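You operate a simulated robot arm through the tools that you are given. There is no shell and no other tool.

Carry out the task below with a simulated robot arm. There is one attempt and no reset: what you move stays moved.

TASK
Unplug the orange plug and wind the reel in by one turn.
Fine: strip off first, plug into the holder beside the cabinet, brake off, wind to the stop, brake on, strip on last.

Only the result counts: the job must be done as asked and must still hold three seconds after the hand-in. Knocking over, shifting, dropping, spilling or breaking anything else fails it.

THE ROBOT
A 6-joint arm with a two-finger gripper, fixed in place. Base frame: the origin is on the floor under the middle of its stand, x ahead of it, y to its left, z up. Units: m, degrees, N and s.
It reaches about 1.572 m from its shoulder. Its first joint turns from -166.0 to 166.0 degrees. Payload 2.45 kg.
Tool frame: the origin (TCP) lies between the finger pads and is the grasp point; the fingertips stand 0.02 m ahead of it; z points along the fingers, y is the line along which they close. The gripper opens to 0.14 m; its body begins 0.168 m behind the TCP.
Orientation is told as [roll, pitch, yaw] about the base's x, y, z axes, in that order, counted from this pose: with the fingers straight down and closing along the base's y, the tool's x points along the base's -x, its y along +y and its z along -z.

THE INTERFACE
- The arm moves only by the tool step_arm. Its argument "rows" is a list of rows, each an object of numbers (a shift or turn left out is 0, a gripper value left out holds the last): "x", "y", "z": the shift along the base's x, y, z in units of 100 mm (1.0 is 100 mm); "wx", "wy", "wz": the turn, a rotation vector about the base's x, y, z in units of 60 degrees (1.0 is 60 degrees). In form: [{"x": .., "y": .., "z": .., "wx": .., "wy": .., "wz": ..}, ...]. A call has 1 to 20 rows; each row is the pose to reach, as a shift and turn from the pose commanded when the call began. "fingers" is the finger opening in m, from 0 to 0.14, set as the call begins (left out, the last holds). A call with a number of a shift or a turn outside -1 to 1 is refused whole. Each row takes 0.2 s and may step no farther than 0.05 m and 8.6 degrees from the row before; otherwise, or with a gripper value out of range, the whole call is refused. A pose out of reach is approached as far as the arm can. The call stops where the force on the tool passes 90 N (or 10 N more than at its start, if that is more) or the arm is blocked; 0.2 s more then pass. Each finger travels about 0.045 m/s and halts on what it meets, pressing with about 23 N; the grip force reading is that of the motor and also rises with nothing between the fingers. The clock runs only during rows and for 0.2 s after the last one: add rows that repeat a pose to give the fingers time. The reply holds the time, the measured pose of the TCP, the force on the tool along the base axes, the opening and the grip force, in the units named above and with some noise, with the torque about the TCP (base axes, N m) and any sound that the robot's microphone picked up.
- Cameras (640 x 400 px; columns grow to the right, rows downward): "scene" is fixed at [0.0497, 0.4989, 1.7695]; the picture's right is [-0.73, -0.68, 0.00], its down [-0.25, 0.27, -0.93] and it looks along [0.63, -0.68, -0.37] (base axes); focal length 314 px, centre (320, 200). "wrist" rides on the gripper at [0.078, 0.011, -0.209] in the tool frame; the picture's right is [-0.14, 0.99, 0.00], its down [-0.92, -0.13, -0.37] and it looks along [-0.37, -0.05, 0.93] (tool axes); focal length 280 px, centre (320, 200). There is no depth. A picture from a camera that has moved, and an enlarged one, comes with that camera's place and axes in the base frame and with its lens.
- get_image(camera): a new picture of that camera. The clock stands still meanwhile.
- close_up(camera, box): a new picture of the part [left, top, right, bottom] of that camera's present view, enlarged. The clock stands still meanwhile.
- job_done(): hands the job in; it is judged then, once.

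Places have to be worked out from the pictures, the camera data and where the tool is seen. Open the gripper and draw the arm clear of the work before you hand the job in, unless the task says otherwise.

The tools are called after "Emit:" by a JSON object that holds its "method" and its "body". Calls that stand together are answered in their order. step_arm: Moves the arm, as the interface text tells. Its arguments: {"type":"object","properties":{"rows":{"type":"array","items":{"type":"object","properties":{"x":{"type":"number"},"y":{"type":"number"},"z":{"type":"number"},"wx":{"type":"number"},"wy":{"type":"number"},"wz":{"type":"number"}}}},"fingers":{"type":"number"}},"required":["rows"]} The other tools are called the same way: get_image (camera) takes a picture; close_up (camera, box) takes an enlarged picture of a part of a camera's view; job_done () hands the job in.

At the start:

```text
t: 0.0
position: [0.5206, -0.2232, 1.5203]
tool_rot: [-0.1, 0.0, 0.0]
force: [-0.8, 0.6, 0.2]
ft_torque: [-0.03, 0.04, 0.04]
finger_gap: 0.1399
grasp_force: 0.0
```

scene: 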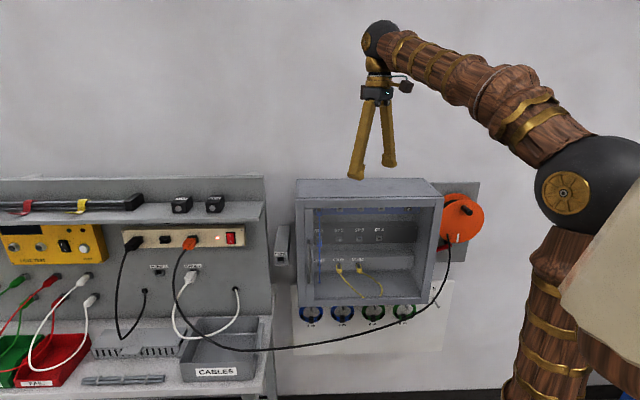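
wrist: 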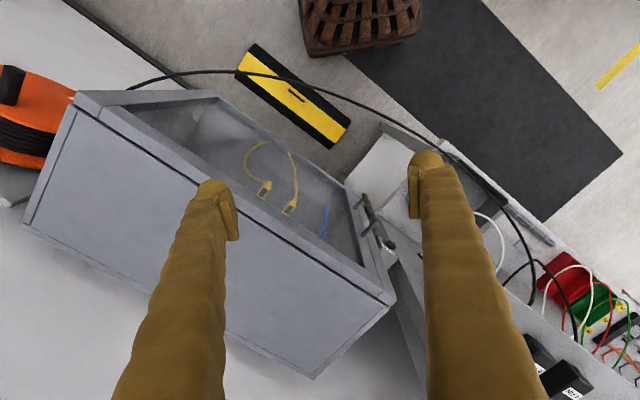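

I start by looking closely at the strip, the plug, the holder and the reel before moving anything.

Emit:
{"method": "close_up", "body": {"camera": "scene", "box": [110, 210, 270, 310]}}

Emit:
{"method": "close_up", "body": {"camera": "scene", "box": [400, 170, 500, 260]}}

Emit:
{"method": "close_up", "body": {"camera": "scene", "box": [250, 200, 330, 280]}}

Emit:
{"method": "close_up", "body": {"camera": "scene", "box": [280, 170, 460, 330]}}

```text
4.00 times, centred on (190, 260) of scene
camera zoom: at [0.0497, 0.4989, 1.7695], right [-0.73, -0.68, 0.0], down [-0.25, 0.27, -0.93], along [0.63, -0.68, -0.37], focal length 1254 px, centre (840, -40)
```

zoom: 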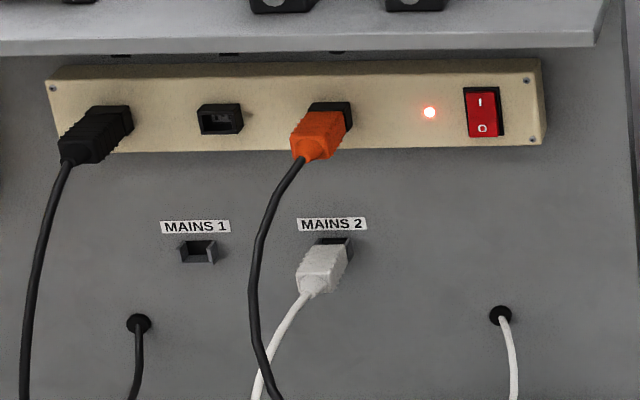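

```text
4.44 times, centred on (450, 215) of scene
camera zoom: at [0.0497, 0.4989, 1.7695], right [-0.73, -0.68, 0.0], down [-0.25, 0.27, -0.93], along [0.63, -0.68, -0.37], focal length 1394 px, centre (-258, 133)
```

zoom: 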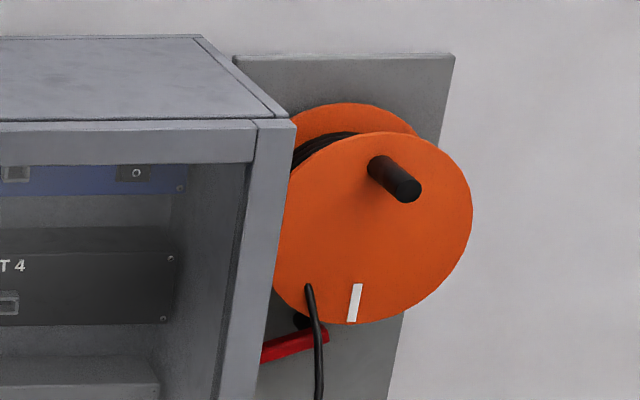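

```text
5.00 times, centred on (290, 240) of scene
camera zoom: at [0.0497, 0.4989, 1.7695], right [-0.73, -0.68, 0.0], down [-0.25, 0.27, -0.93], along [0.63, -0.68, -0.37], focal length 1568 px, centre (470, 0)
```

zoom: 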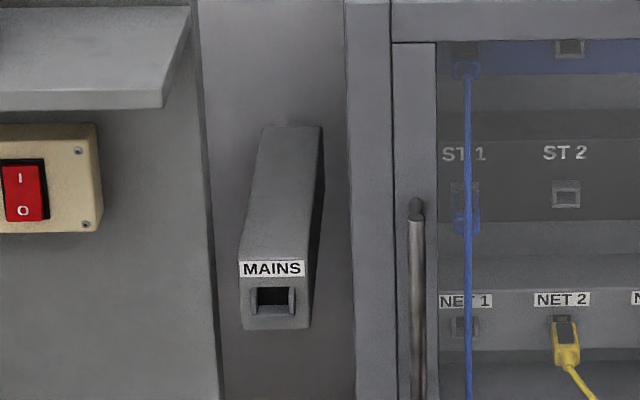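

```text
2.50 times, centred on (370, 250) of scene
camera zoom: at [0.0497, 0.4989, 1.7695], right [-0.73, -0.68, 0.0], down [-0.25, 0.27, -0.93], along [0.63, -0.68, -0.37], focal length 784 px, centre (195, 75)
```

zoom: 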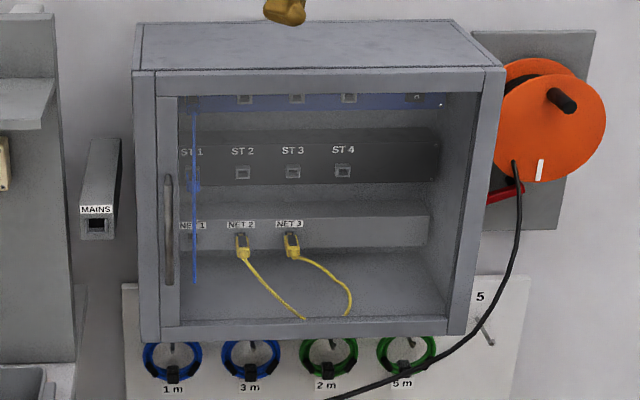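

The cabinet front runs along about [-0.70, -0.71], with its top corners near (0.41,-0.49,1.39) and (0.76,-0.14,1.39). The strip is left of it and the reel right of it. I back off and yaw the tool by -45° so the wrist camera can look at the wall.

Emit:
{"method": "step_arm", "body": {"rows": [{"x": -0.2, "y": 0.15, "z": 0.2, "wz": -0.125}, {"x": -0.4, "y": 0.3, "z": 0.4, "wz": -0.25}, {"x": -0.6, "y": 0.45, "z": 0.6, "wz": -0.375}, {"x": -0.8, "y": 0.6, "z": 0.8, "wz": -0.5}, {"x": -1.0, "y": 0.75, "z": 0.8, "wz": -0.625}, {"x": -1.0, "y": 0.75, "z": 0.8, "wz": -0.75}]}}

Emit:
{"method": "get_image", "body": {"camera": "wrist"}}

Emit:
{"method": "get_image", "body": {"camera": "scene"}}

```text
t: 1.4
position: [0.4253, -0.1505, 1.591]
tool_rot: [-0.1, 0.1, -45.1]
force: [0.4, 0.0, 0.7]
ft_torque: [0.0, 0.03, -0.01]
finger_gap: 0.14
grasp_force: 0.1
out of reach, approached as far as the arm can: row 4, 5, 6
```

```text
taken
camera wrist: at [0.3802, -0.0876, 1.8006], right [0.8, 0.6, 0.0], down [0.56, -0.74, 0.37], along [0.22, -0.29, -0.93], focal length 280 px, centre (320, 200)
```

wrist: 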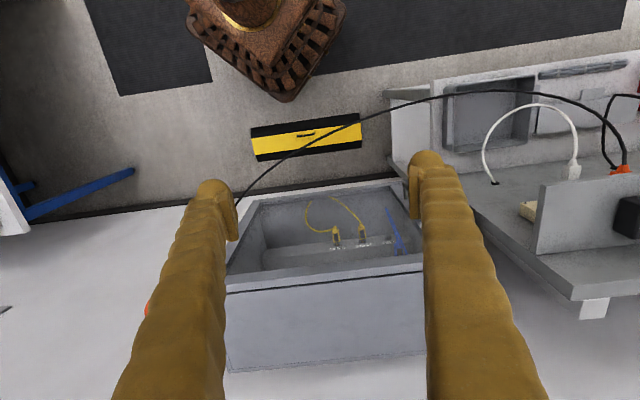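

```text
taken
```

scene: 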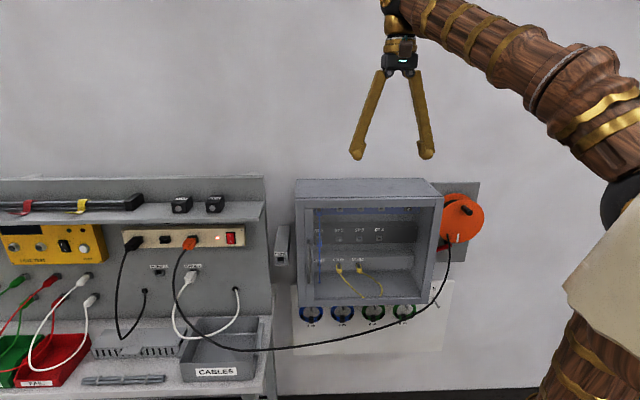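

The fingers-down pose is near the reach limit at that height, so I lower the tool, tilt it 45° towards the wall and slide right to face the reel.

Emit:
{"method": "step_arm", "body": {"rows": [{"x": -0.15, "y": -0.1, "z": -0.15, "wx": -0.088, "wy": -0.088}, {"x": -0.3, "y": -0.25, "z": -0.3, "wx": -0.177, "wy": -0.177}, {"x": -0.45, "y": -0.4, "z": -0.45, "wx": -0.265, "wy": -0.265}, {"x": -0.6, "y": -0.55, "z": -0.6, "wx": -0.353, "wy": -0.353}, {"x": -0.8, "y": -0.7, "z": -0.8, "wx": -0.44, "wy": -0.44}, {"x": -1.0, "y": -0.8, "z": -1.0, "wx": -0.53, "wy": -0.53}]}}

Emit:
{"method": "get_image", "body": {"camera": "wrist"}}

Emit:
{"method": "get_image", "body": {"camera": "scene"}}

```text
t: 2.2
position: [0.4841, -0.2189, 1.475]
tool_rot: [-4.4, -9.7, -43.7]
force: [-0.2, 0.7, 0.5]
ft_torque: [-0.05, -0.01, 0.03]
finger_gap: 0.1399
grasp_force: 0.0
stopped in row 3: the arm was blocked; the commanded pose is now the measured one
```

```text
taken
camera wrist: at [0.4221, -0.1222, 1.6657], right [0.79, 0.61, -0.05], down [0.54, -0.66, 0.53], along [0.29, -0.44, -0.85], focal length 280 px, centre (320, 200)
```

wrist: 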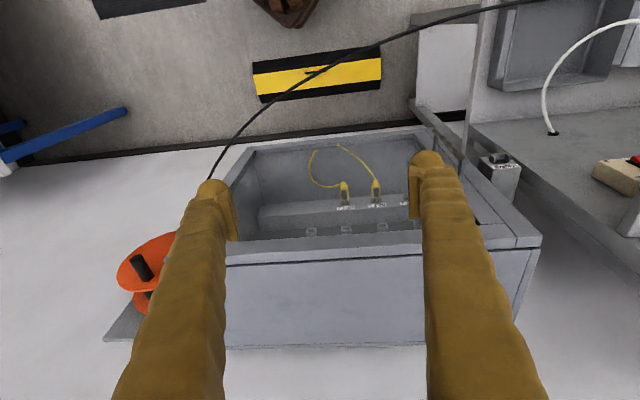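

```text
taken
```

scene: 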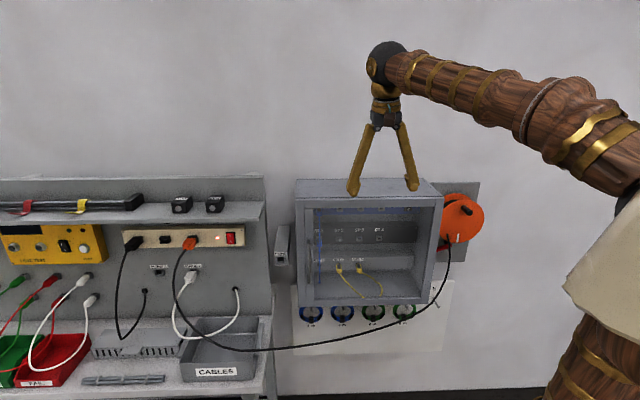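

The arm was blocked partway although the tool felt no force, so something near the elbow may be limiting it. I look at the lower right of the scene, then at the whole wrist view.

Emit:
{"method": "close_up", "body": {"camera": "scene", "box": [480, 150, 640, 400]}}

Emit:
{"method": "close_up", "body": {"camera": "wrist", "box": [90, 200, 250, 350]}}

Emit:
{"method": "close_up", "body": {"camera": "wrist", "box": [440, 90, 640, 250]}}

```text
1.60 times, centred on (560, 275) of scene
camera zoom: at [0.0497, 0.4989, 1.7695], right [-0.73, -0.68, 0.0], down [-0.25, 0.27, -0.93], along [0.63, -0.68, -0.37], focal length 502 px, centre (-64, 80)
```

zoom: 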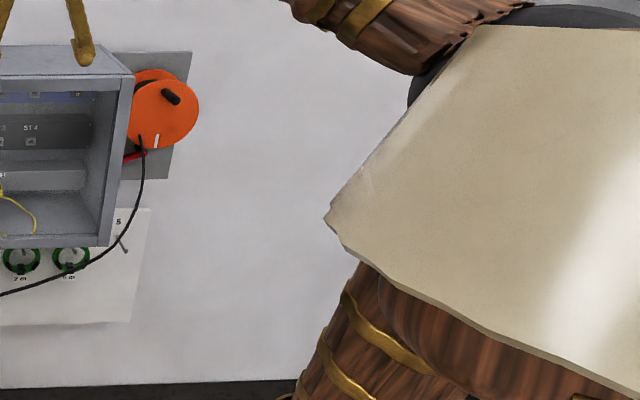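

```text
2.67 times, centred on (170, 275) of wrist
camera zoom: at [0.4221, -0.1222, 1.6657], right [0.79, 0.61, -0.05], down [0.54, -0.66, 0.53], along [0.29, -0.44, -0.85], focal length 748 px, centre (720, 0)
```

zoom: 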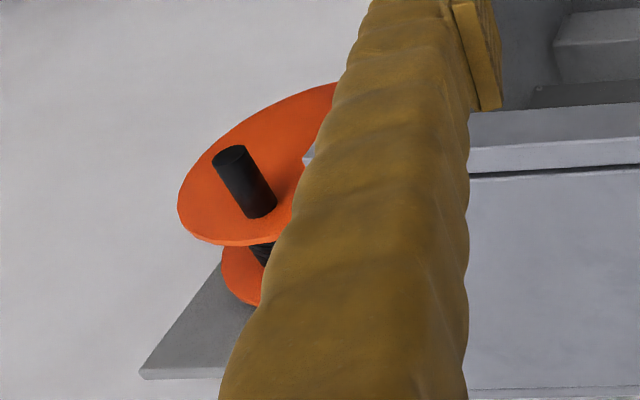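

```text
2.50 times, centred on (540, 170) of wrist
camera zoom: at [0.4221, -0.1222, 1.6657], right [0.79, 0.61, -0.05], down [0.54, -0.66, 0.53], along [0.29, -0.44, -0.85], focal length 701 px, centre (-230, 275)
```

zoom: 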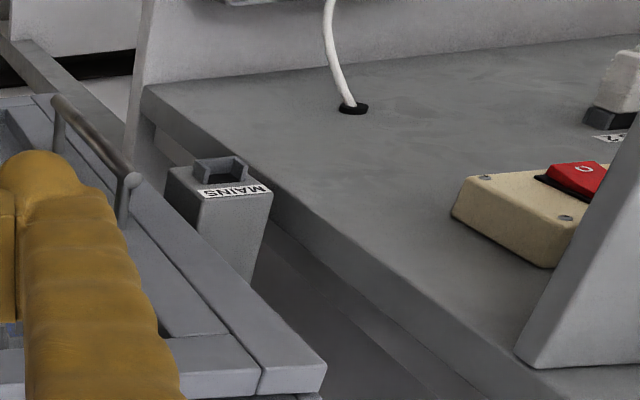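

The cream plate hides the elbow. I make a small move forward, in open space above the cabinet front, to see whether the plate moves with the arm or stands still.

Emit:
{"method": "step_arm", "body": {"rows": [{"x": 0.2, "y": 0.2, "z": 0.1}, {"x": 0.4, "y": 0.4, "z": 0.1}, {"x": 0.6, "y": 0.6, "z": 0.1}, {"x": 0.8, "y": 0.8, "z": 0.1}, {"x": 1.0, "y": 1.0, "z": 0.1}]}}

Emit:
{"method": "close_up", "body": {"camera": "scene", "box": [480, 150, 640, 400]}}

Emit:
{"method": "get_image", "body": {"camera": "wrist"}}

```text
t: 3.4
position: [0.5796, -0.1172, 1.49]
tool_rot: [-4.2, -10.0, -43.7]
force: [-0.8, 0.4, -0.6]
ft_torque: [-0.01, -0.05, -0.03]
finger_gap: 0.14
grasp_force: 0.0
```

```text
1.60 times, centred on (560, 275) of scene
camera zoom: at [0.0497, 0.4989, 1.7695], right [-0.73, -0.68, 0.0], down [-0.25, 0.27, -0.93], along [0.63, -0.68, -0.37], focal length 502 px, centre (-64, 80)
```

zoom: 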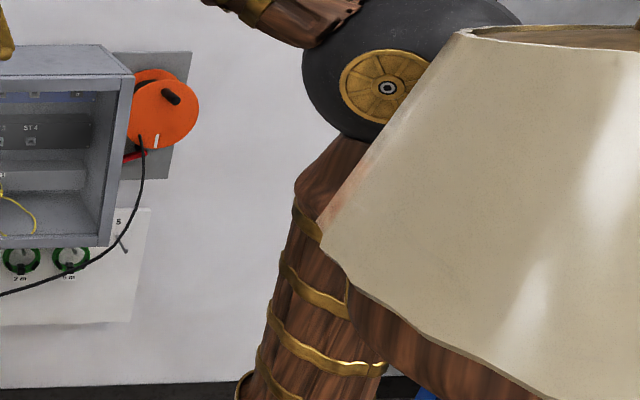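

```text
taken
camera wrist: at [0.5176, -0.02, 1.6792], right [0.79, 0.61, -0.05], down [0.54, -0.66, 0.53], along [0.29, -0.45, -0.85], focal length 280 px, centre (320, 200)
```

wrist: 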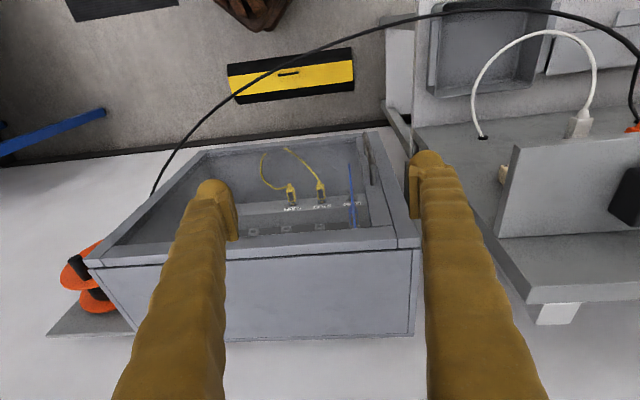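

The shade has a lamp form, and I still need to know if it belongs to the arm. I carry on towards the bench in free air, tilting the tool to the wall, then compare again.

Emit:
{"method": "step_arm", "body": {"rows": [{"x": 0.15, "y": 0.2, "wx": -0.07, "wy": -0.07}, {"x": 0.3, "y": 0.4, "wx": -0.14, "wy": -0.14}, {"x": 0.45, "y": 0.6, "wx": -0.21, "wy": -0.21}, {"x": 0.6, "y": 0.8, "wx": -0.28, "wy": -0.28}, {"x": 0.75, "y": 1.0, "wx": -0.35, "wy": -0.35}, {"x": 0.9, "y": 1.0, "wx": -0.412, "wy": -0.412}]}}

Emit:
{"method": "get_image", "body": {"camera": "scene"}}

Emit:
{"method": "get_image", "body": {"camera": "wrist"}}

```text
t: 4.8
position: [0.6702, -0.0171, 1.4874]
tool_rot: [-5.1, -45.0, -43.4]
force: [-0.6, -0.2, 0.4]
ft_torque: [0.03, -0.01, 0.0]
finger_gap: 0.14
grasp_force: 0.0
```

```text
taken
```

scene: 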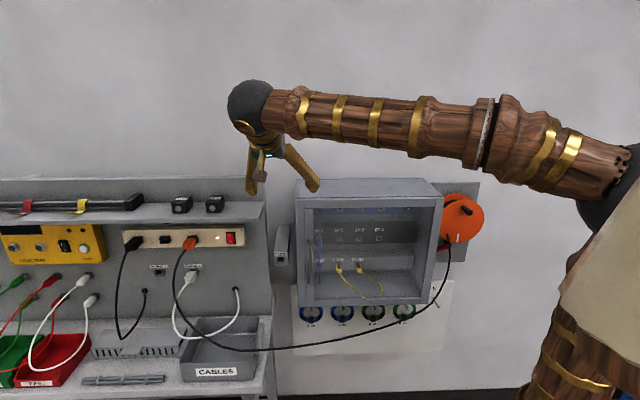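

```text
taken
camera wrist: at [0.545, 0.143, 1.579], right [0.79, 0.61, 0.03], down [0.21, -0.33, 0.92], along [0.57, -0.72, -0.39], focal length 280 px, centre (320, 200)
```

wrist: 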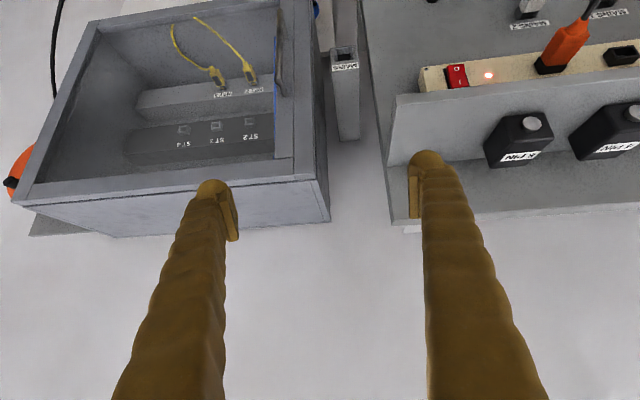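

I compare the shade again at this pose, and enlarge the strip, plug and holder in the wrist view (this view is upside down).

Emit:
{"method": "close_up", "body": {"camera": "scene", "box": [480, 150, 640, 400]}}

Emit:
{"method": "close_up", "body": {"camera": "wrist", "box": [400, 0, 640, 150]}}

Emit:
{"method": "close_up", "body": {"camera": "wrist", "box": [260, 0, 420, 150]}}

```text
1.60 times, centred on (560, 275) of scene
camera zoom: at [0.0497, 0.4989, 1.7695], right [-0.73, -0.68, 0.0], down [-0.25, 0.27, -0.93], along [0.63, -0.68, -0.37], focal length 502 px, centre (-64, 80)
```

zoom: 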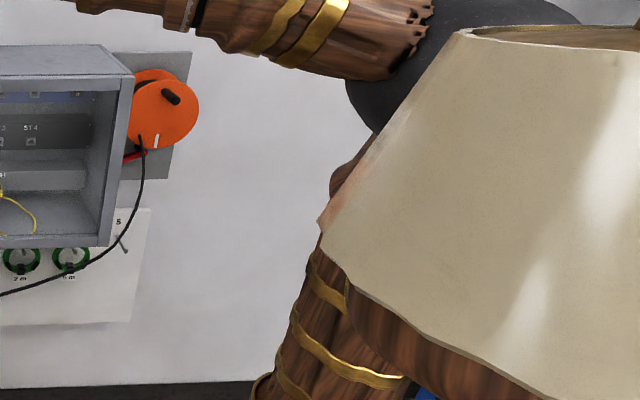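

```text
2.67 times, centred on (520, 75) of wrist
camera zoom: at [0.545, 0.143, 1.579], right [0.79, 0.61, 0.03], down [0.21, -0.33, 0.92], along [0.57, -0.72, -0.39], focal length 748 px, centre (-213, 533)
```

zoom: 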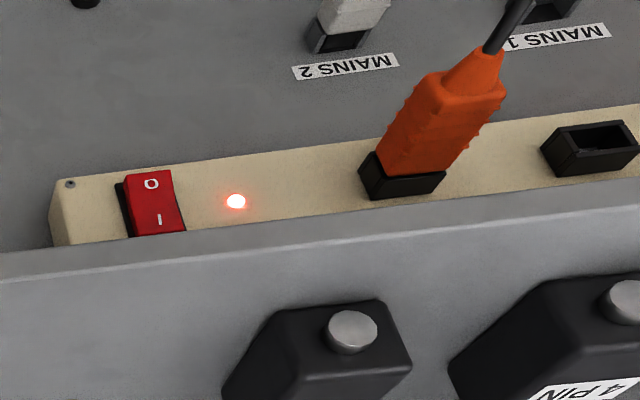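

```text
2.67 times, centred on (340, 75) of wrist
camera zoom: at [0.545, 0.143, 1.579], right [0.79, 0.61, 0.03], down [0.21, -0.33, 0.92], along [0.57, -0.72, -0.39], focal length 748 px, centre (267, 533)
```

zoom: 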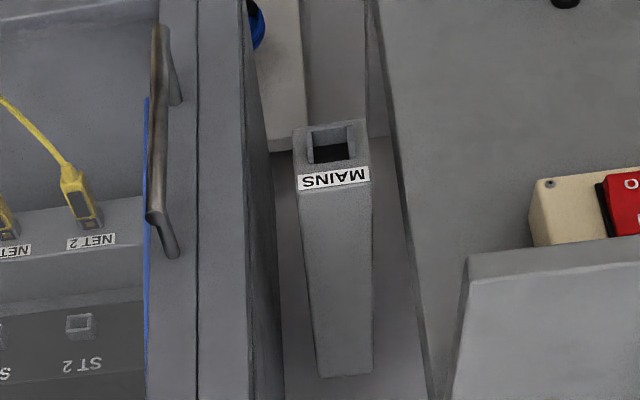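

Triangulating with both cameras puts the LED near (0.921, 0.060, 1.271), the rocker near (0.888, 0.032, 1.271) and the shelf edge above it at z≈1.39. I turn the tool horizontal, facing the wall, and swing left and down in front of the strip, keeping about 20 cm off.

Emit:
{"method": "step_arm", "body": {"rows": [{"x": 0.0, "y": 0.3, "z": 0.0, "wx": -0.0625, "wy": -0.07, "wz": 0.0065}, {"x": 0.0, "y": 0.6, "z": -0.1, "wx": -0.125, "wy": -0.14, "wz": 0.013}, {"x": 0.0, "y": 0.9, "z": -0.2, "wx": -0.1875, "wy": -0.21, "wz": 0.0195}, {"x": 0.1, "y": 1.0, "z": -0.3, "wx": -0.25, "wy": -0.28, "wz": 0.026}]}}

Emit:
{"method": "step_arm", "body": {"rows": [{"x": 0.2, "y": 0.25, "z": -0.3, "wx": -0.0625, "wy": -0.07, "wz": 0.0065}, {"x": 0.4, "y": 0.5, "z": -0.6, "wx": -0.125, "wy": -0.14, "wz": 0.013}, {"x": 0.6, "y": 0.75, "z": -0.9, "wx": -0.1875, "wy": -0.21, "wz": 0.0195}, {"x": 0.8, "y": 1.0, "z": -1.0, "wx": -0.25, "wy": -0.28, "wz": 0.026}]}}

Emit:
{"method": "get_image", "body": {"camera": "scene"}}

Emit:
{"method": "get_image", "body": {"camera": "wrist"}}

```text
t: 5.8
position: [0.6795, 0.0822, 1.4575]
tool_rot: [-4.3, -67.4, -42.5]
force: [0.3, -0.2, 1.2]
ft_torque: [0.04, 0.0, 0.04]
finger_gap: 0.1402
grasp_force: 0.2
```

```text
t: 6.8
position: [0.7609, 0.1831, 1.3577]
tool_rot: [144.2, -90.0, 170.5]
force: [-0.3, -0.2, 0.9]
ft_torque: [0.05, 0.05, -0.04]
finger_gap: 0.1403
grasp_force: 0.1
```

```text
taken
```

scene: 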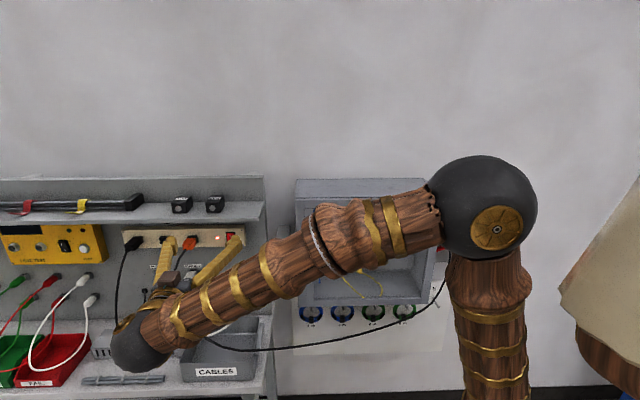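

```text
taken
camera wrist: at [0.6221, 0.3386, 1.279], right [0.7, 0.7, 0.14], down [-0.35, 0.17, 0.92], along [0.62, -0.7, 0.37], focal length 280 px, centre (320, 200)
```

wrist: 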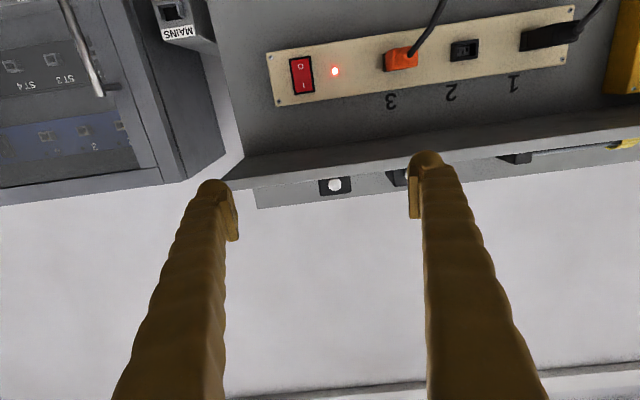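

The shade stays put while the elbow has moved away, so it is a separate object standing next to the arm. I check it closely, and enlarge the strip view.

Emit:
{"method": "close_up", "body": {"camera": "scene", "box": [480, 150, 640, 400]}}

Emit:
{"method": "close_up", "body": {"camera": "wrist", "box": [250, 0, 490, 150]}}

Emit:
{"method": "close_up", "body": {"camera": "wrist", "box": [100, 0, 340, 150]}}

```text
1.60 times, centred on (560, 275) of scene
camera zoom: at [0.0497, 0.4989, 1.7695], right [-0.73, -0.68, 0.0], down [-0.25, 0.27, -0.93], along [0.63, -0.68, -0.37], focal length 502 px, centre (-64, 80)
```

zoom: 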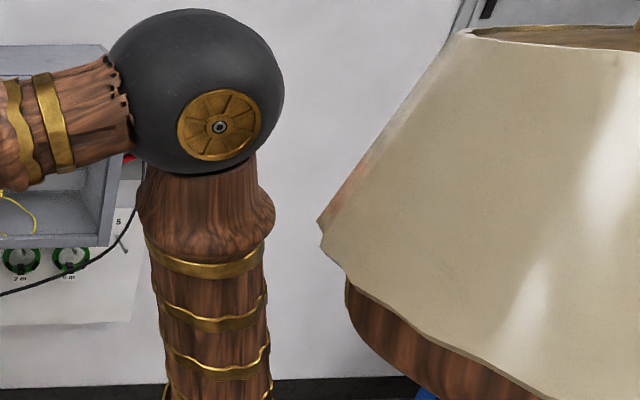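

```text
2.67 times, centred on (370, 75) of wrist
camera zoom: at [0.6221, 0.3386, 1.279], right [0.7, 0.7, 0.14], down [-0.35, 0.17, 0.92], along [0.62, -0.7, 0.37], focal length 748 px, centre (187, 533)
```

zoom: 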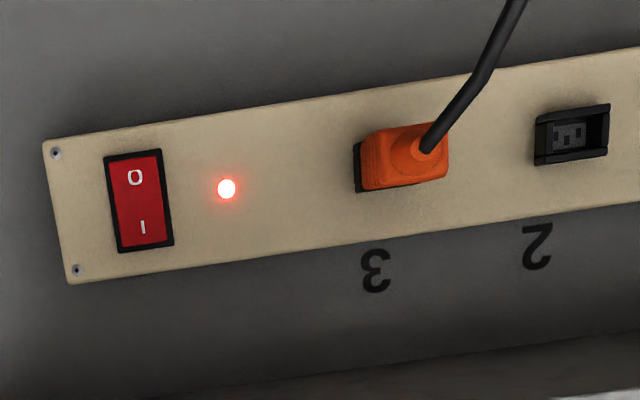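

```text
2.67 times, centred on (220, 75) of wrist
camera zoom: at [0.6221, 0.3386, 1.279], right [0.7, 0.7, 0.14], down [-0.35, 0.17, 0.92], along [0.62, -0.7, 0.37], focal length 748 px, centre (587, 533)
```

zoom: 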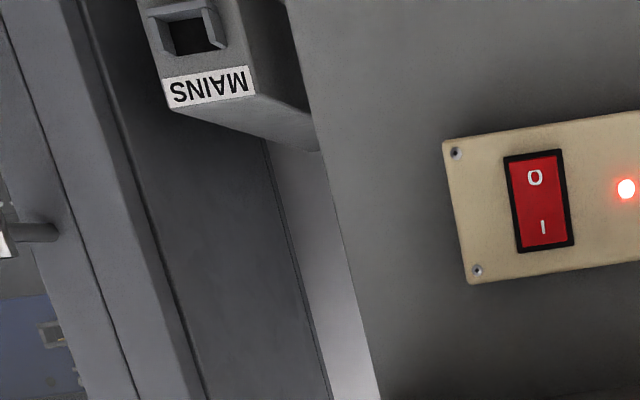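

The strip face lies at about 0.617 along the into-wall direction H=(0.703,-0.711). The rocker is centred near (0.902, 0.025, 1.259) with O below, at z≈1.248. I close the fingers and line up in front of the O half.

Emit:
{"method": "step_arm", "body": {"rows": [{"x": 0.05, "y": -0.1, "z": -0.3}, {"x": 0.1, "y": -0.2, "z": -0.6}, {"x": 0.2, "y": -0.36, "z": -1.0}, {"x": 0.2, "y": -0.36, "z": -1.0}, {"x": 0.2, "y": -0.36, "z": -1.0}, {"x": 0.2, "y": -0.36, "z": -1.0}, {"x": 0.2, "y": -0.36, "z": -1.0}, {"x": 0.2, "y": -0.36, "z": -1.0}, {"x": 0.2, "y": -0.36, "z": -1.0}], "fingers": 0.0}}

Emit:
{"method": "get_image", "body": {"camera": "wrist"}}

Emit:
{"method": "close_up", "body": {"camera": "scene", "box": [110, 190, 310, 315]}}

```text
t: 8.8
position: [0.779, 0.1474, 1.2579]
tool_rot: [-34.7, -89.9, -10.7]
force: [0.7, 0.6, -0.5]
ft_torque: [0.0, 0.02, 0.02]
finger_gap: 0.0
grasp_force: 22.5
```

```text
taken
camera wrist: at [0.641, 0.3028, 1.1795], right [0.7, 0.7, 0.14], down [-0.35, 0.17, 0.92], along [0.62, -0.7, 0.36], focal length 280 px, centre (320, 200)
```

wrist: 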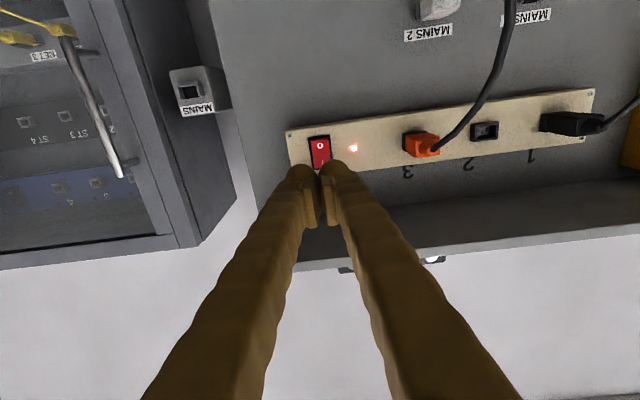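

```text
3.20 times, centred on (210, 252) of scene
camera zoom: at [0.0497, 0.4989, 1.7695], right [-0.73, -0.68, 0.0], down [-0.25, 0.27, -0.93], along [0.63, -0.68, -0.37], focal length 1003 px, centre (672, 32)
```

zoom: 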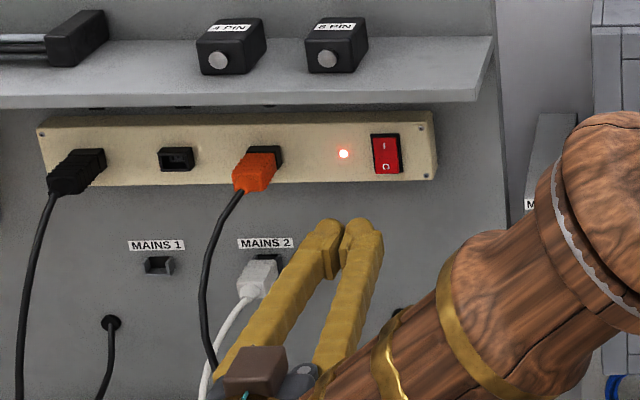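

The two closed fingertips stand about 29 mm apart, so pressing straight on would straddle the rocker. I yaw 10° so the right-hand finger leads and bring its tip to about 2 cm in front of the O half.

Emit:
{"method": "step_arm", "body": {"rows": [{"x": 0.2, "y": -0.1, "z": -0.06, "wz": 0.083}, {"x": 0.45, "y": -0.32, "z": -0.12, "wz": 0.167}, {"x": 0.7, "y": -0.57, "z": -0.12, "wz": 0.167}, {"x": 0.91, "y": -0.76, "z": -0.12, "wz": 0.167}]}}

Emit:
{"method": "get_image", "body": {"camera": "wrist"}}

Emit:
{"method": "close_up", "body": {"camera": "scene", "box": [150, 200, 310, 300]}}

```text
t: 9.8
position: [0.8708, 0.0686, 1.2458]
tool_rot: [-43.2, -90.0, 8.1]
force: [0.5, 0.0, -0.4]
ft_torque: [0.0, -0.05, -0.02]
finger_gap: 0.0002
grasp_force: 22.7
```

```text
taken
camera wrist: at [0.707, 0.1989, 1.1675], right [0.57, 0.81, 0.14], down [-0.37, 0.11, 0.92], along [0.73, -0.58, 0.36], focal length 280 px, centre (320, 200)
```

wrist: 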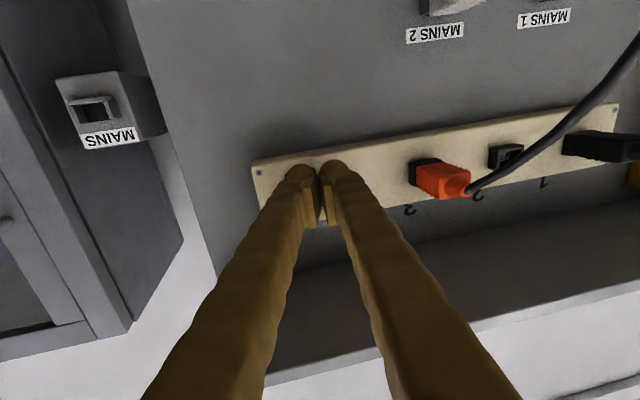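

```text
4.00 times, centred on (230, 250) of scene
camera zoom: at [0.0497, 0.4989, 1.7695], right [-0.73, -0.68, 0.0], down [-0.25, 0.27, -0.93], along [0.63, -0.68, -0.37], focal length 1254 px, centre (680, 0)
```

zoom: 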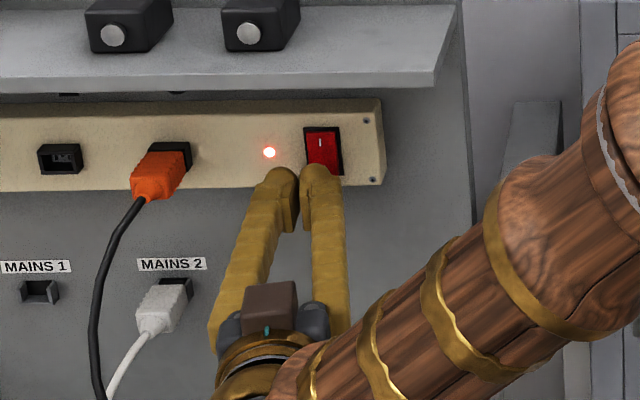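

The right finger tip is lined up just below and in front of the rocker's O half. I push towards the wall in small steps and watch the force and the light.

Emit:
{"method": "step_arm", "body": {"rows": [{"x": 0.035, "y": -0.0355}, {"x": 0.07, "y": -0.071}, {"x": 0.105, "y": -0.107}, {"x": 0.14, "y": -0.142}]}}

Emit:
{"method": "close_up", "body": {"camera": "scene", "box": [150, 200, 310, 300]}}

```text
t: 10.8
position: [0.884, 0.0546, 1.2443]
tool_rot: [-40.9, -89.9, 5.7]
force: [-0.7, 0.8, 0.3]
ft_torque: [-0.01, 0.01, 0.0]
finger_gap: 0.0003
grasp_force: 22.6
```

```text
4.00 times, centred on (230, 250) of scene
camera zoom: at [0.0497, 0.4989, 1.7695], right [-0.73, -0.68, 0.0], down [-0.25, 0.27, -0.93], along [0.63, -0.68, -0.37], focal length 1254 px, centre (680, 0)
```

zoom: 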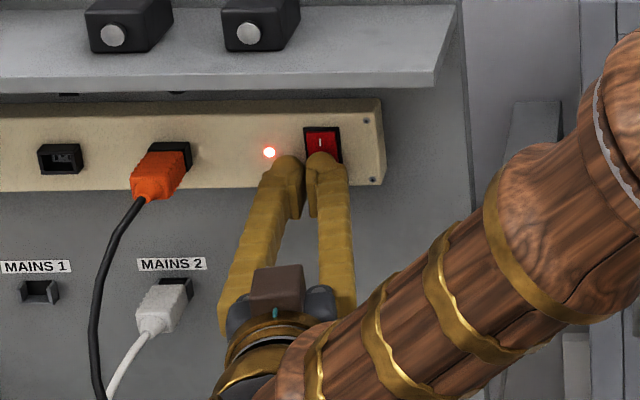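

No contact force yet, with the tip about 1 cm from the face. I continue in 4 mm steps.

Emit:
{"method": "step_arm", "body": {"rows": [{"x": 0.028, "y": -0.0284}, {"x": 0.056, "y": -0.0569}, {"x": 0.07, "y": -0.071}]}}

Emit:
{"method": "close_up", "body": {"camera": "scene", "box": [150, 200, 310, 300]}}

```text
t: 11.5
position: [0.8887, 0.0521, 1.2471]
tool_rot: [-56.0, -90.0, 21.0]
force: [-30.2, 14.9, 1.9]
ft_torque: [-0.36, -0.31, -0.51]
finger_gap: 0.0
grasp_force: 23.3
stopped in row 3: the force on the tool passed its limit at 101 N (the readings are from after the stop); the commanded pose is now the measured one
```

```text
4.00 times, centred on (230, 250) of scene
camera zoom: at [0.0497, 0.4989, 1.7695], right [-0.73, -0.68, 0.0], down [-0.25, 0.27, -0.93], along [0.63, -0.68, -0.37], focal length 1254 px, centre (680, 0)
```

zoom: 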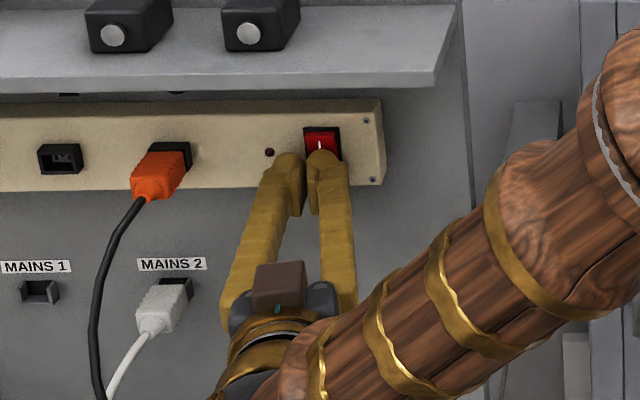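

The light is out, so the strip is off. I back straight away from the switch and check it.

Emit:
{"method": "step_arm", "body": {"rows": [{"x": -0.1, "y": 0.1}, {"x": -0.35, "y": 0.36}, {"x": -0.7, "y": 0.71}, {"x": -0.95, "y": 0.96, "wz": -0.083}, {"x": -0.95, "y": 0.96, "wz": -0.167}], "fingers": 0.0}}

Emit:
{"method": "close_up", "body": {"camera": "scene", "box": [150, 200, 310, 300]}}

Emit:
{"method": "get_image", "body": {"camera": "wrist"}}

```text
t: 12.7
position: [0.7936, 0.1483, 1.2445]
tool_rot: [-39.1, -89.8, -6.1]
force: [0.1, 0.2, 0.1]
ft_torque: [-0.01, 0.0, 0.03]
finger_gap: 0.0
grasp_force: 23.4
```

```text
4.00 times, centred on (230, 250) of scene
camera zoom: at [0.0497, 0.4989, 1.7695], right [-0.73, -0.68, 0.0], down [-0.25, 0.27, -0.93], along [0.63, -0.68, -0.37], focal length 1254 px, centre (680, 0)
```

zoom: 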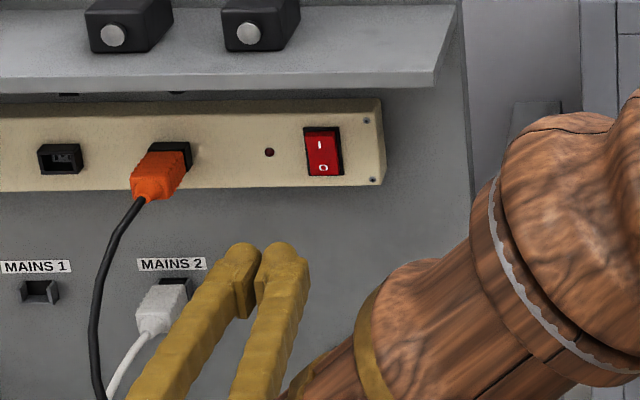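

```text
taken
camera wrist: at [0.6543, 0.304, 1.1661], right [0.7, 0.7, 0.14], down [-0.35, 0.17, 0.92], along [0.62, -0.69, 0.36], focal length 280 px, centre (320, 200)
```

wrist: 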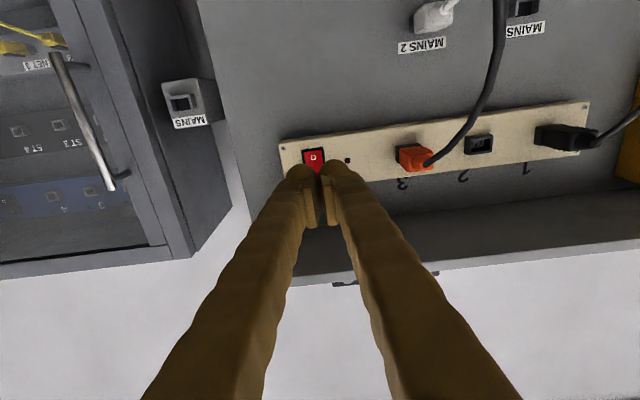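

The rocker shows O pressed and the LED is dark. Next I move left in front of the orange plug (about L=0.79 along the wall) with the fingers opening to 8 cm, still well short of it.

Emit:
{"method": "step_arm", "body": {"rows": [{"x": 0.2, "y": 0.2, "z": 0.05}, {"x": 0.45, "y": 0.45, "z": 0.1}, {"x": 0.7, "y": 0.7, "z": 0.15}, {"x": 0.864, "y": 0.855, "z": 0.155}, {"x": 0.864, "y": 0.855, "z": 0.155}], "fingers": 0.08}}

Emit:
{"method": "get_image", "body": {"camera": "wrist"}}

Emit:
{"method": "close_up", "body": {"camera": "wrist", "box": [240, 60, 400, 160]}}

Emit:
{"method": "close_up", "body": {"camera": "scene", "box": [110, 200, 270, 300]}}

```text
t: 13.9
position: [0.8811, 0.2328, 1.2604]
tool_rot: [-36.6, -89.7, -8.6]
force: [-0.2, 0.1, 0.1]
ft_torque: [0.01, 0.0, -0.02]
finger_gap: 0.0798
grasp_force: 0.1
```

```text
taken
camera wrist: at [0.7413, 0.3895, 1.1821], right [0.7, 0.7, 0.14], down [-0.35, 0.17, 0.92], along [0.62, -0.69, 0.36], focal length 280 px, centre (320, 200)
```

wrist: 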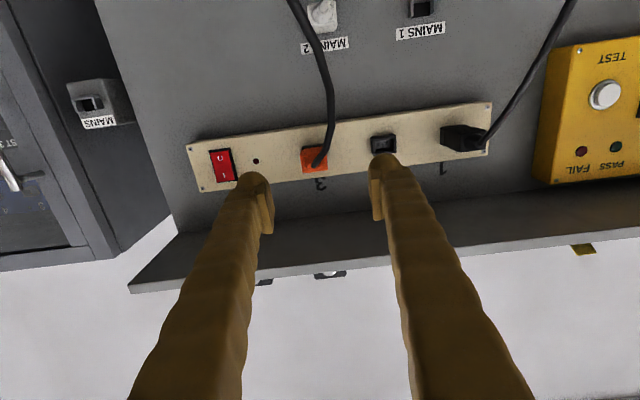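

```text
4.00 times, centred on (320, 110) of wrist
camera zoom: at [0.7413, 0.3895, 1.1821], right [0.7, 0.7, 0.14], down [-0.35, 0.17, 0.92], along [0.62, -0.69, 0.36], focal length 1122 px, centre (320, 560)
```

zoom: 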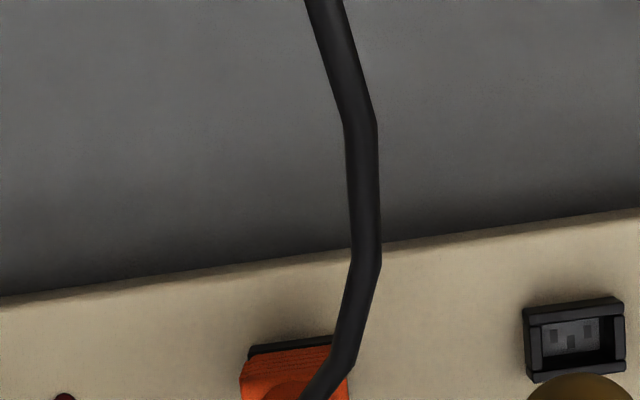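

```text
4.00 times, centred on (190, 250) of scene
camera zoom: at [0.0497, 0.4989, 1.7695], right [-0.73, -0.68, 0.0], down [-0.25, 0.27, -0.93], along [0.63, -0.68, -0.37], focal length 1254 px, centre (840, 0)
```

zoom: 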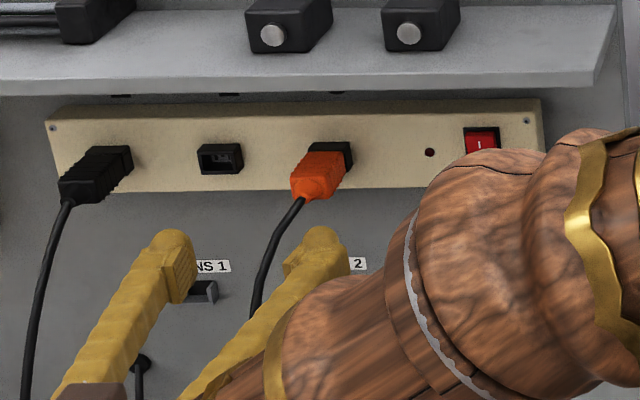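

The plug sits almost on the tool axis. I take a tighter look at it to fix its exact centre.

Emit:
{"method": "close_up", "body": {"camera": "wrist", "box": [260, 110, 380, 200]}}

```text
4.44 times, centred on (320, 155) of wrist
camera zoom: at [0.7413, 0.3895, 1.1821], right [0.7, 0.7, 0.14], down [-0.35, 0.17, 0.92], along [0.62, -0.69, 0.36], focal length 1246 px, centre (320, 400)
```

zoom: 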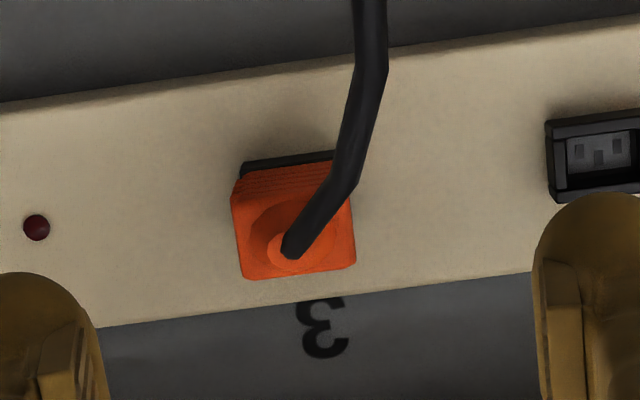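

The plug body is centred near L=0.783, z=1.2595, about 30 mm wide, with the straight part from about H=0.572 to 0.602. I slide in straight with the fingers straddling it, stopping with the tips just short of the collar.

Emit:
{"method": "step_arm", "body": {"rows": [{"x": -0.05, "y": -0.049, "z": -0.01}, {"x": 0.25, "y": -0.353, "z": -0.01}, {"x": 0.55, "y": -0.656, "z": -0.01}, {"x": 0.75, "y": -0.858, "z": -0.01}, {"x": 0.841, "y": -0.95, "z": -0.01}], "fingers": 0.08}}

Emit:
{"method": "get_image", "body": {"camera": "wrist"}}

Emit:
{"method": "close_up", "body": {"camera": "scene", "box": [110, 200, 270, 300]}}

```text
t: 15.1
position: [0.965, 0.1388, 1.259]
tool_rot: [-40.6, -89.8, -4.5]
force: [0.2, -0.3, 0.3]
ft_torque: [-0.02, -0.02, -0.02]
finger_gap: 0.0801
grasp_force: 0.0
```

```text
taken
camera wrist: at [0.8256, 0.2939, 1.1806], right [0.7, 0.7, 0.14], down [-0.35, 0.17, 0.92], along [0.62, -0.69, 0.36], focal length 280 px, centre (320, 200)
```

wrist: 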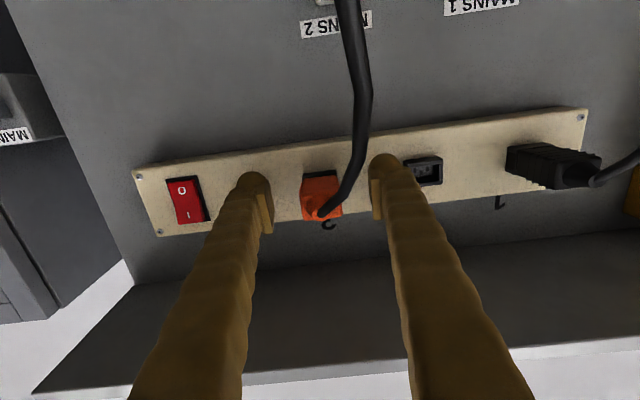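

```text
4.00 times, centred on (190, 250) of scene
camera zoom: at [0.0497, 0.4989, 1.7695], right [-0.73, -0.68, 0.0], down [-0.25, 0.27, -0.93], along [0.63, -0.68, -0.37], focal length 1254 px, centre (840, 0)
```

zoom: 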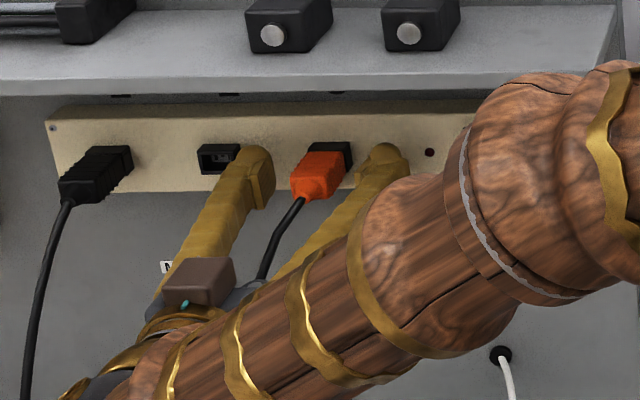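

The plug body sits right at the grasp point (pixel 320,194). I close the fingers on it.

Emit:
{"method": "step_arm", "body": {"rows": [{"x": 0}, {"x": 0}, {"x": 0}, {"x": 0}, {"x": 0}, {"x": 0}], "fingers": 0.0}}

Emit:
{"method": "get_image", "body": {"camera": "wrist"}}

Emit:
{"method": "close_up", "body": {"camera": "scene", "box": [110, 200, 270, 300]}}

```text
t: 16.5
position: [0.9634, 0.1382, 1.2577]
tool_rot: [-38.3, -89.8, -6.7]
force: [5.7, 6.6, 0.2]
ft_torque: [-0.03, 0.01, 0.14]
finger_gap: 0.0289
grasp_force: 22.7
```

```text
taken
camera wrist: at [0.8254, 0.2945, 1.1808], right [0.7, 0.7, 0.14], down [-0.35, 0.17, 0.92], along [0.62, -0.69, 0.36], focal length 280 px, centre (320, 200)
```

wrist: 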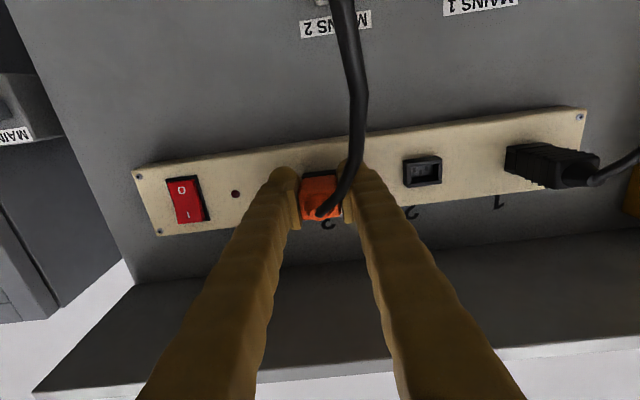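

```text
4.00 times, centred on (190, 250) of scene
camera zoom: at [0.0497, 0.4989, 1.7695], right [-0.73, -0.68, 0.0], down [-0.25, 0.27, -0.93], along [0.63, -0.68, -0.37], focal length 1254 px, centre (840, 0)
```

zoom: 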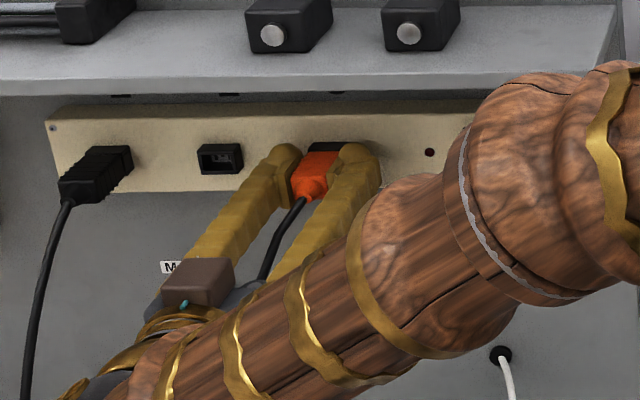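

The grip is on the plug (gap 28.9 mm, 23 N). I pull it straight out from the wall in small steps.

Emit:
{"method": "step_arm", "body": {"rows": [{"x": -0.07, "y": 0.071}, {"x": -0.14, "y": 0.142}, {"x": -0.21, "y": 0.213}, {"x": -0.28, "y": 0.284}, {"x": -0.35, "y": 0.355}, {"x": -0.42, "y": 0.426}, {"x": -0.5, "y": 0.508}], "fingers": 0.0}}

Emit:
{"method": "get_image", "body": {"camera": "wrist"}}

Emit:
{"method": "get_image", "body": {"camera": "scene"}}

```text
t: 18.1
position: [0.9131, 0.1886, 1.2595]
tool_rot: [-37.6, -89.8, -7.7]
force: [-0.6, -0.8, -0.6]
ft_torque: [-0.02, 0.01, 0.02]
finger_gap: 0.0288
grasp_force: 23.4
```

```text
taken
camera wrist: at [0.7754, 0.3452, 1.1811], right [0.7, 0.7, 0.14], down [-0.35, 0.17, 0.92], along [0.62, -0.69, 0.36], focal length 280 px, centre (320, 200)
```

wrist: 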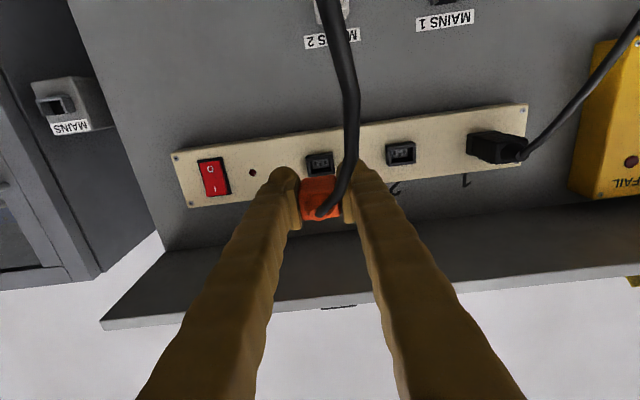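

```text
taken
```

scene: 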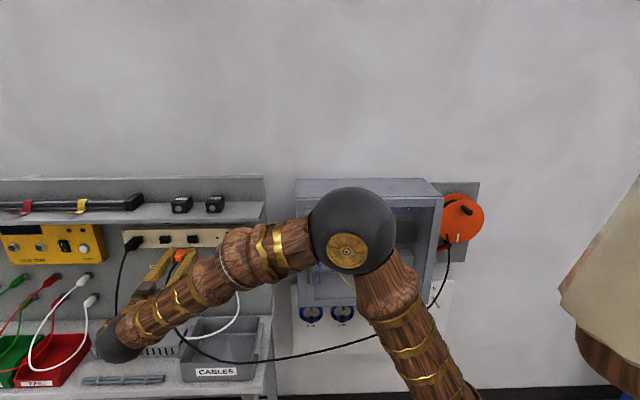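

The plug is out and held. I now back off and carry it right towards the MAINS holder, roughly at (0.797, -0.096, 1.16), keeping about 20 cm in front of it for a look.

Emit:
{"method": "step_arm", "body": {"rows": [{"x": -0.2, "y": 0.2}, {"x": -0.42, "y": 0.42}, {"x": -0.619, "y": 0.626}, {"x": -0.8, "y": 0.45}, {"x": -0.974, "y": 0.274}], "fingers": 0.0}}

Emit:
{"method": "step_arm", "body": {"rows": [{"x": -0.24, "y": -0.24, "z": -0.07}, {"x": -0.48, "y": -0.48, "z": -0.15}, {"x": -0.72, "y": -0.72, "z": -0.22}, {"x": -0.96, "y": -0.95, "z": -0.3}], "fingers": 0.0}}

Emit:
{"method": "get_image", "body": {"camera": "wrist"}}

Emit:
{"method": "get_image", "body": {"camera": "scene"}}

```text
t: 19.3
position: [0.8162, 0.2148, 1.2591]
tool_rot: [-36.1, -89.8, -9.1]
force: [0.7, 1.0, -0.2]
ft_torque: [0.0, -0.04, 0.04]
finger_gap: 0.0286
grasp_force: 22.7
```

```text
t: 20.3
position: [0.7202, 0.1213, 1.2289]
tool_rot: [-28.4, -89.8, -16.7]
force: [0.7, 0.5, -0.1]
ft_torque: [0.0, 0.02, 0.01]
finger_gap: 0.0285
grasp_force: 22.3
```

```text
taken
camera wrist: at [0.5817, 0.2772, 1.1515], right [0.7, 0.7, 0.14], down [-0.35, 0.17, 0.92], along [0.62, -0.69, 0.36], focal length 280 px, centre (320, 200)
```

wrist: 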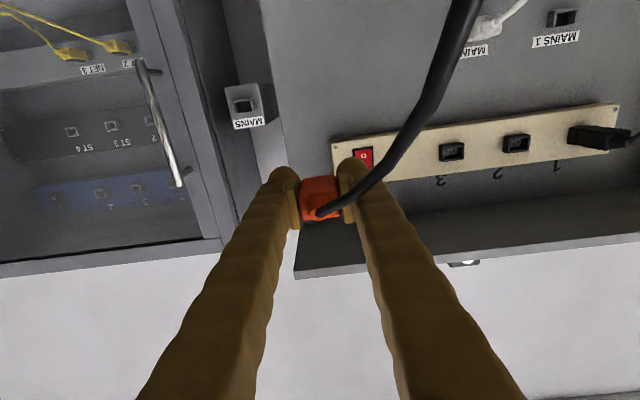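

```text
taken
```

scene: 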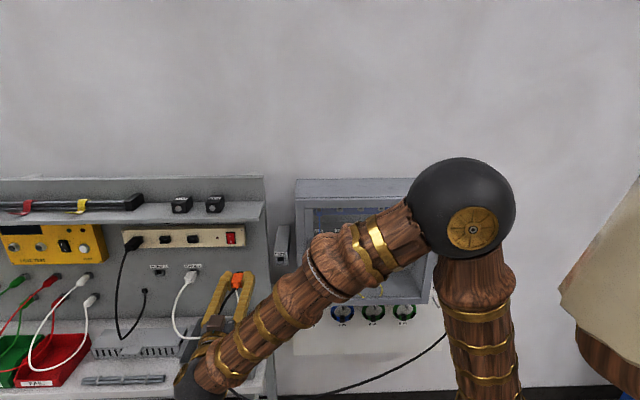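

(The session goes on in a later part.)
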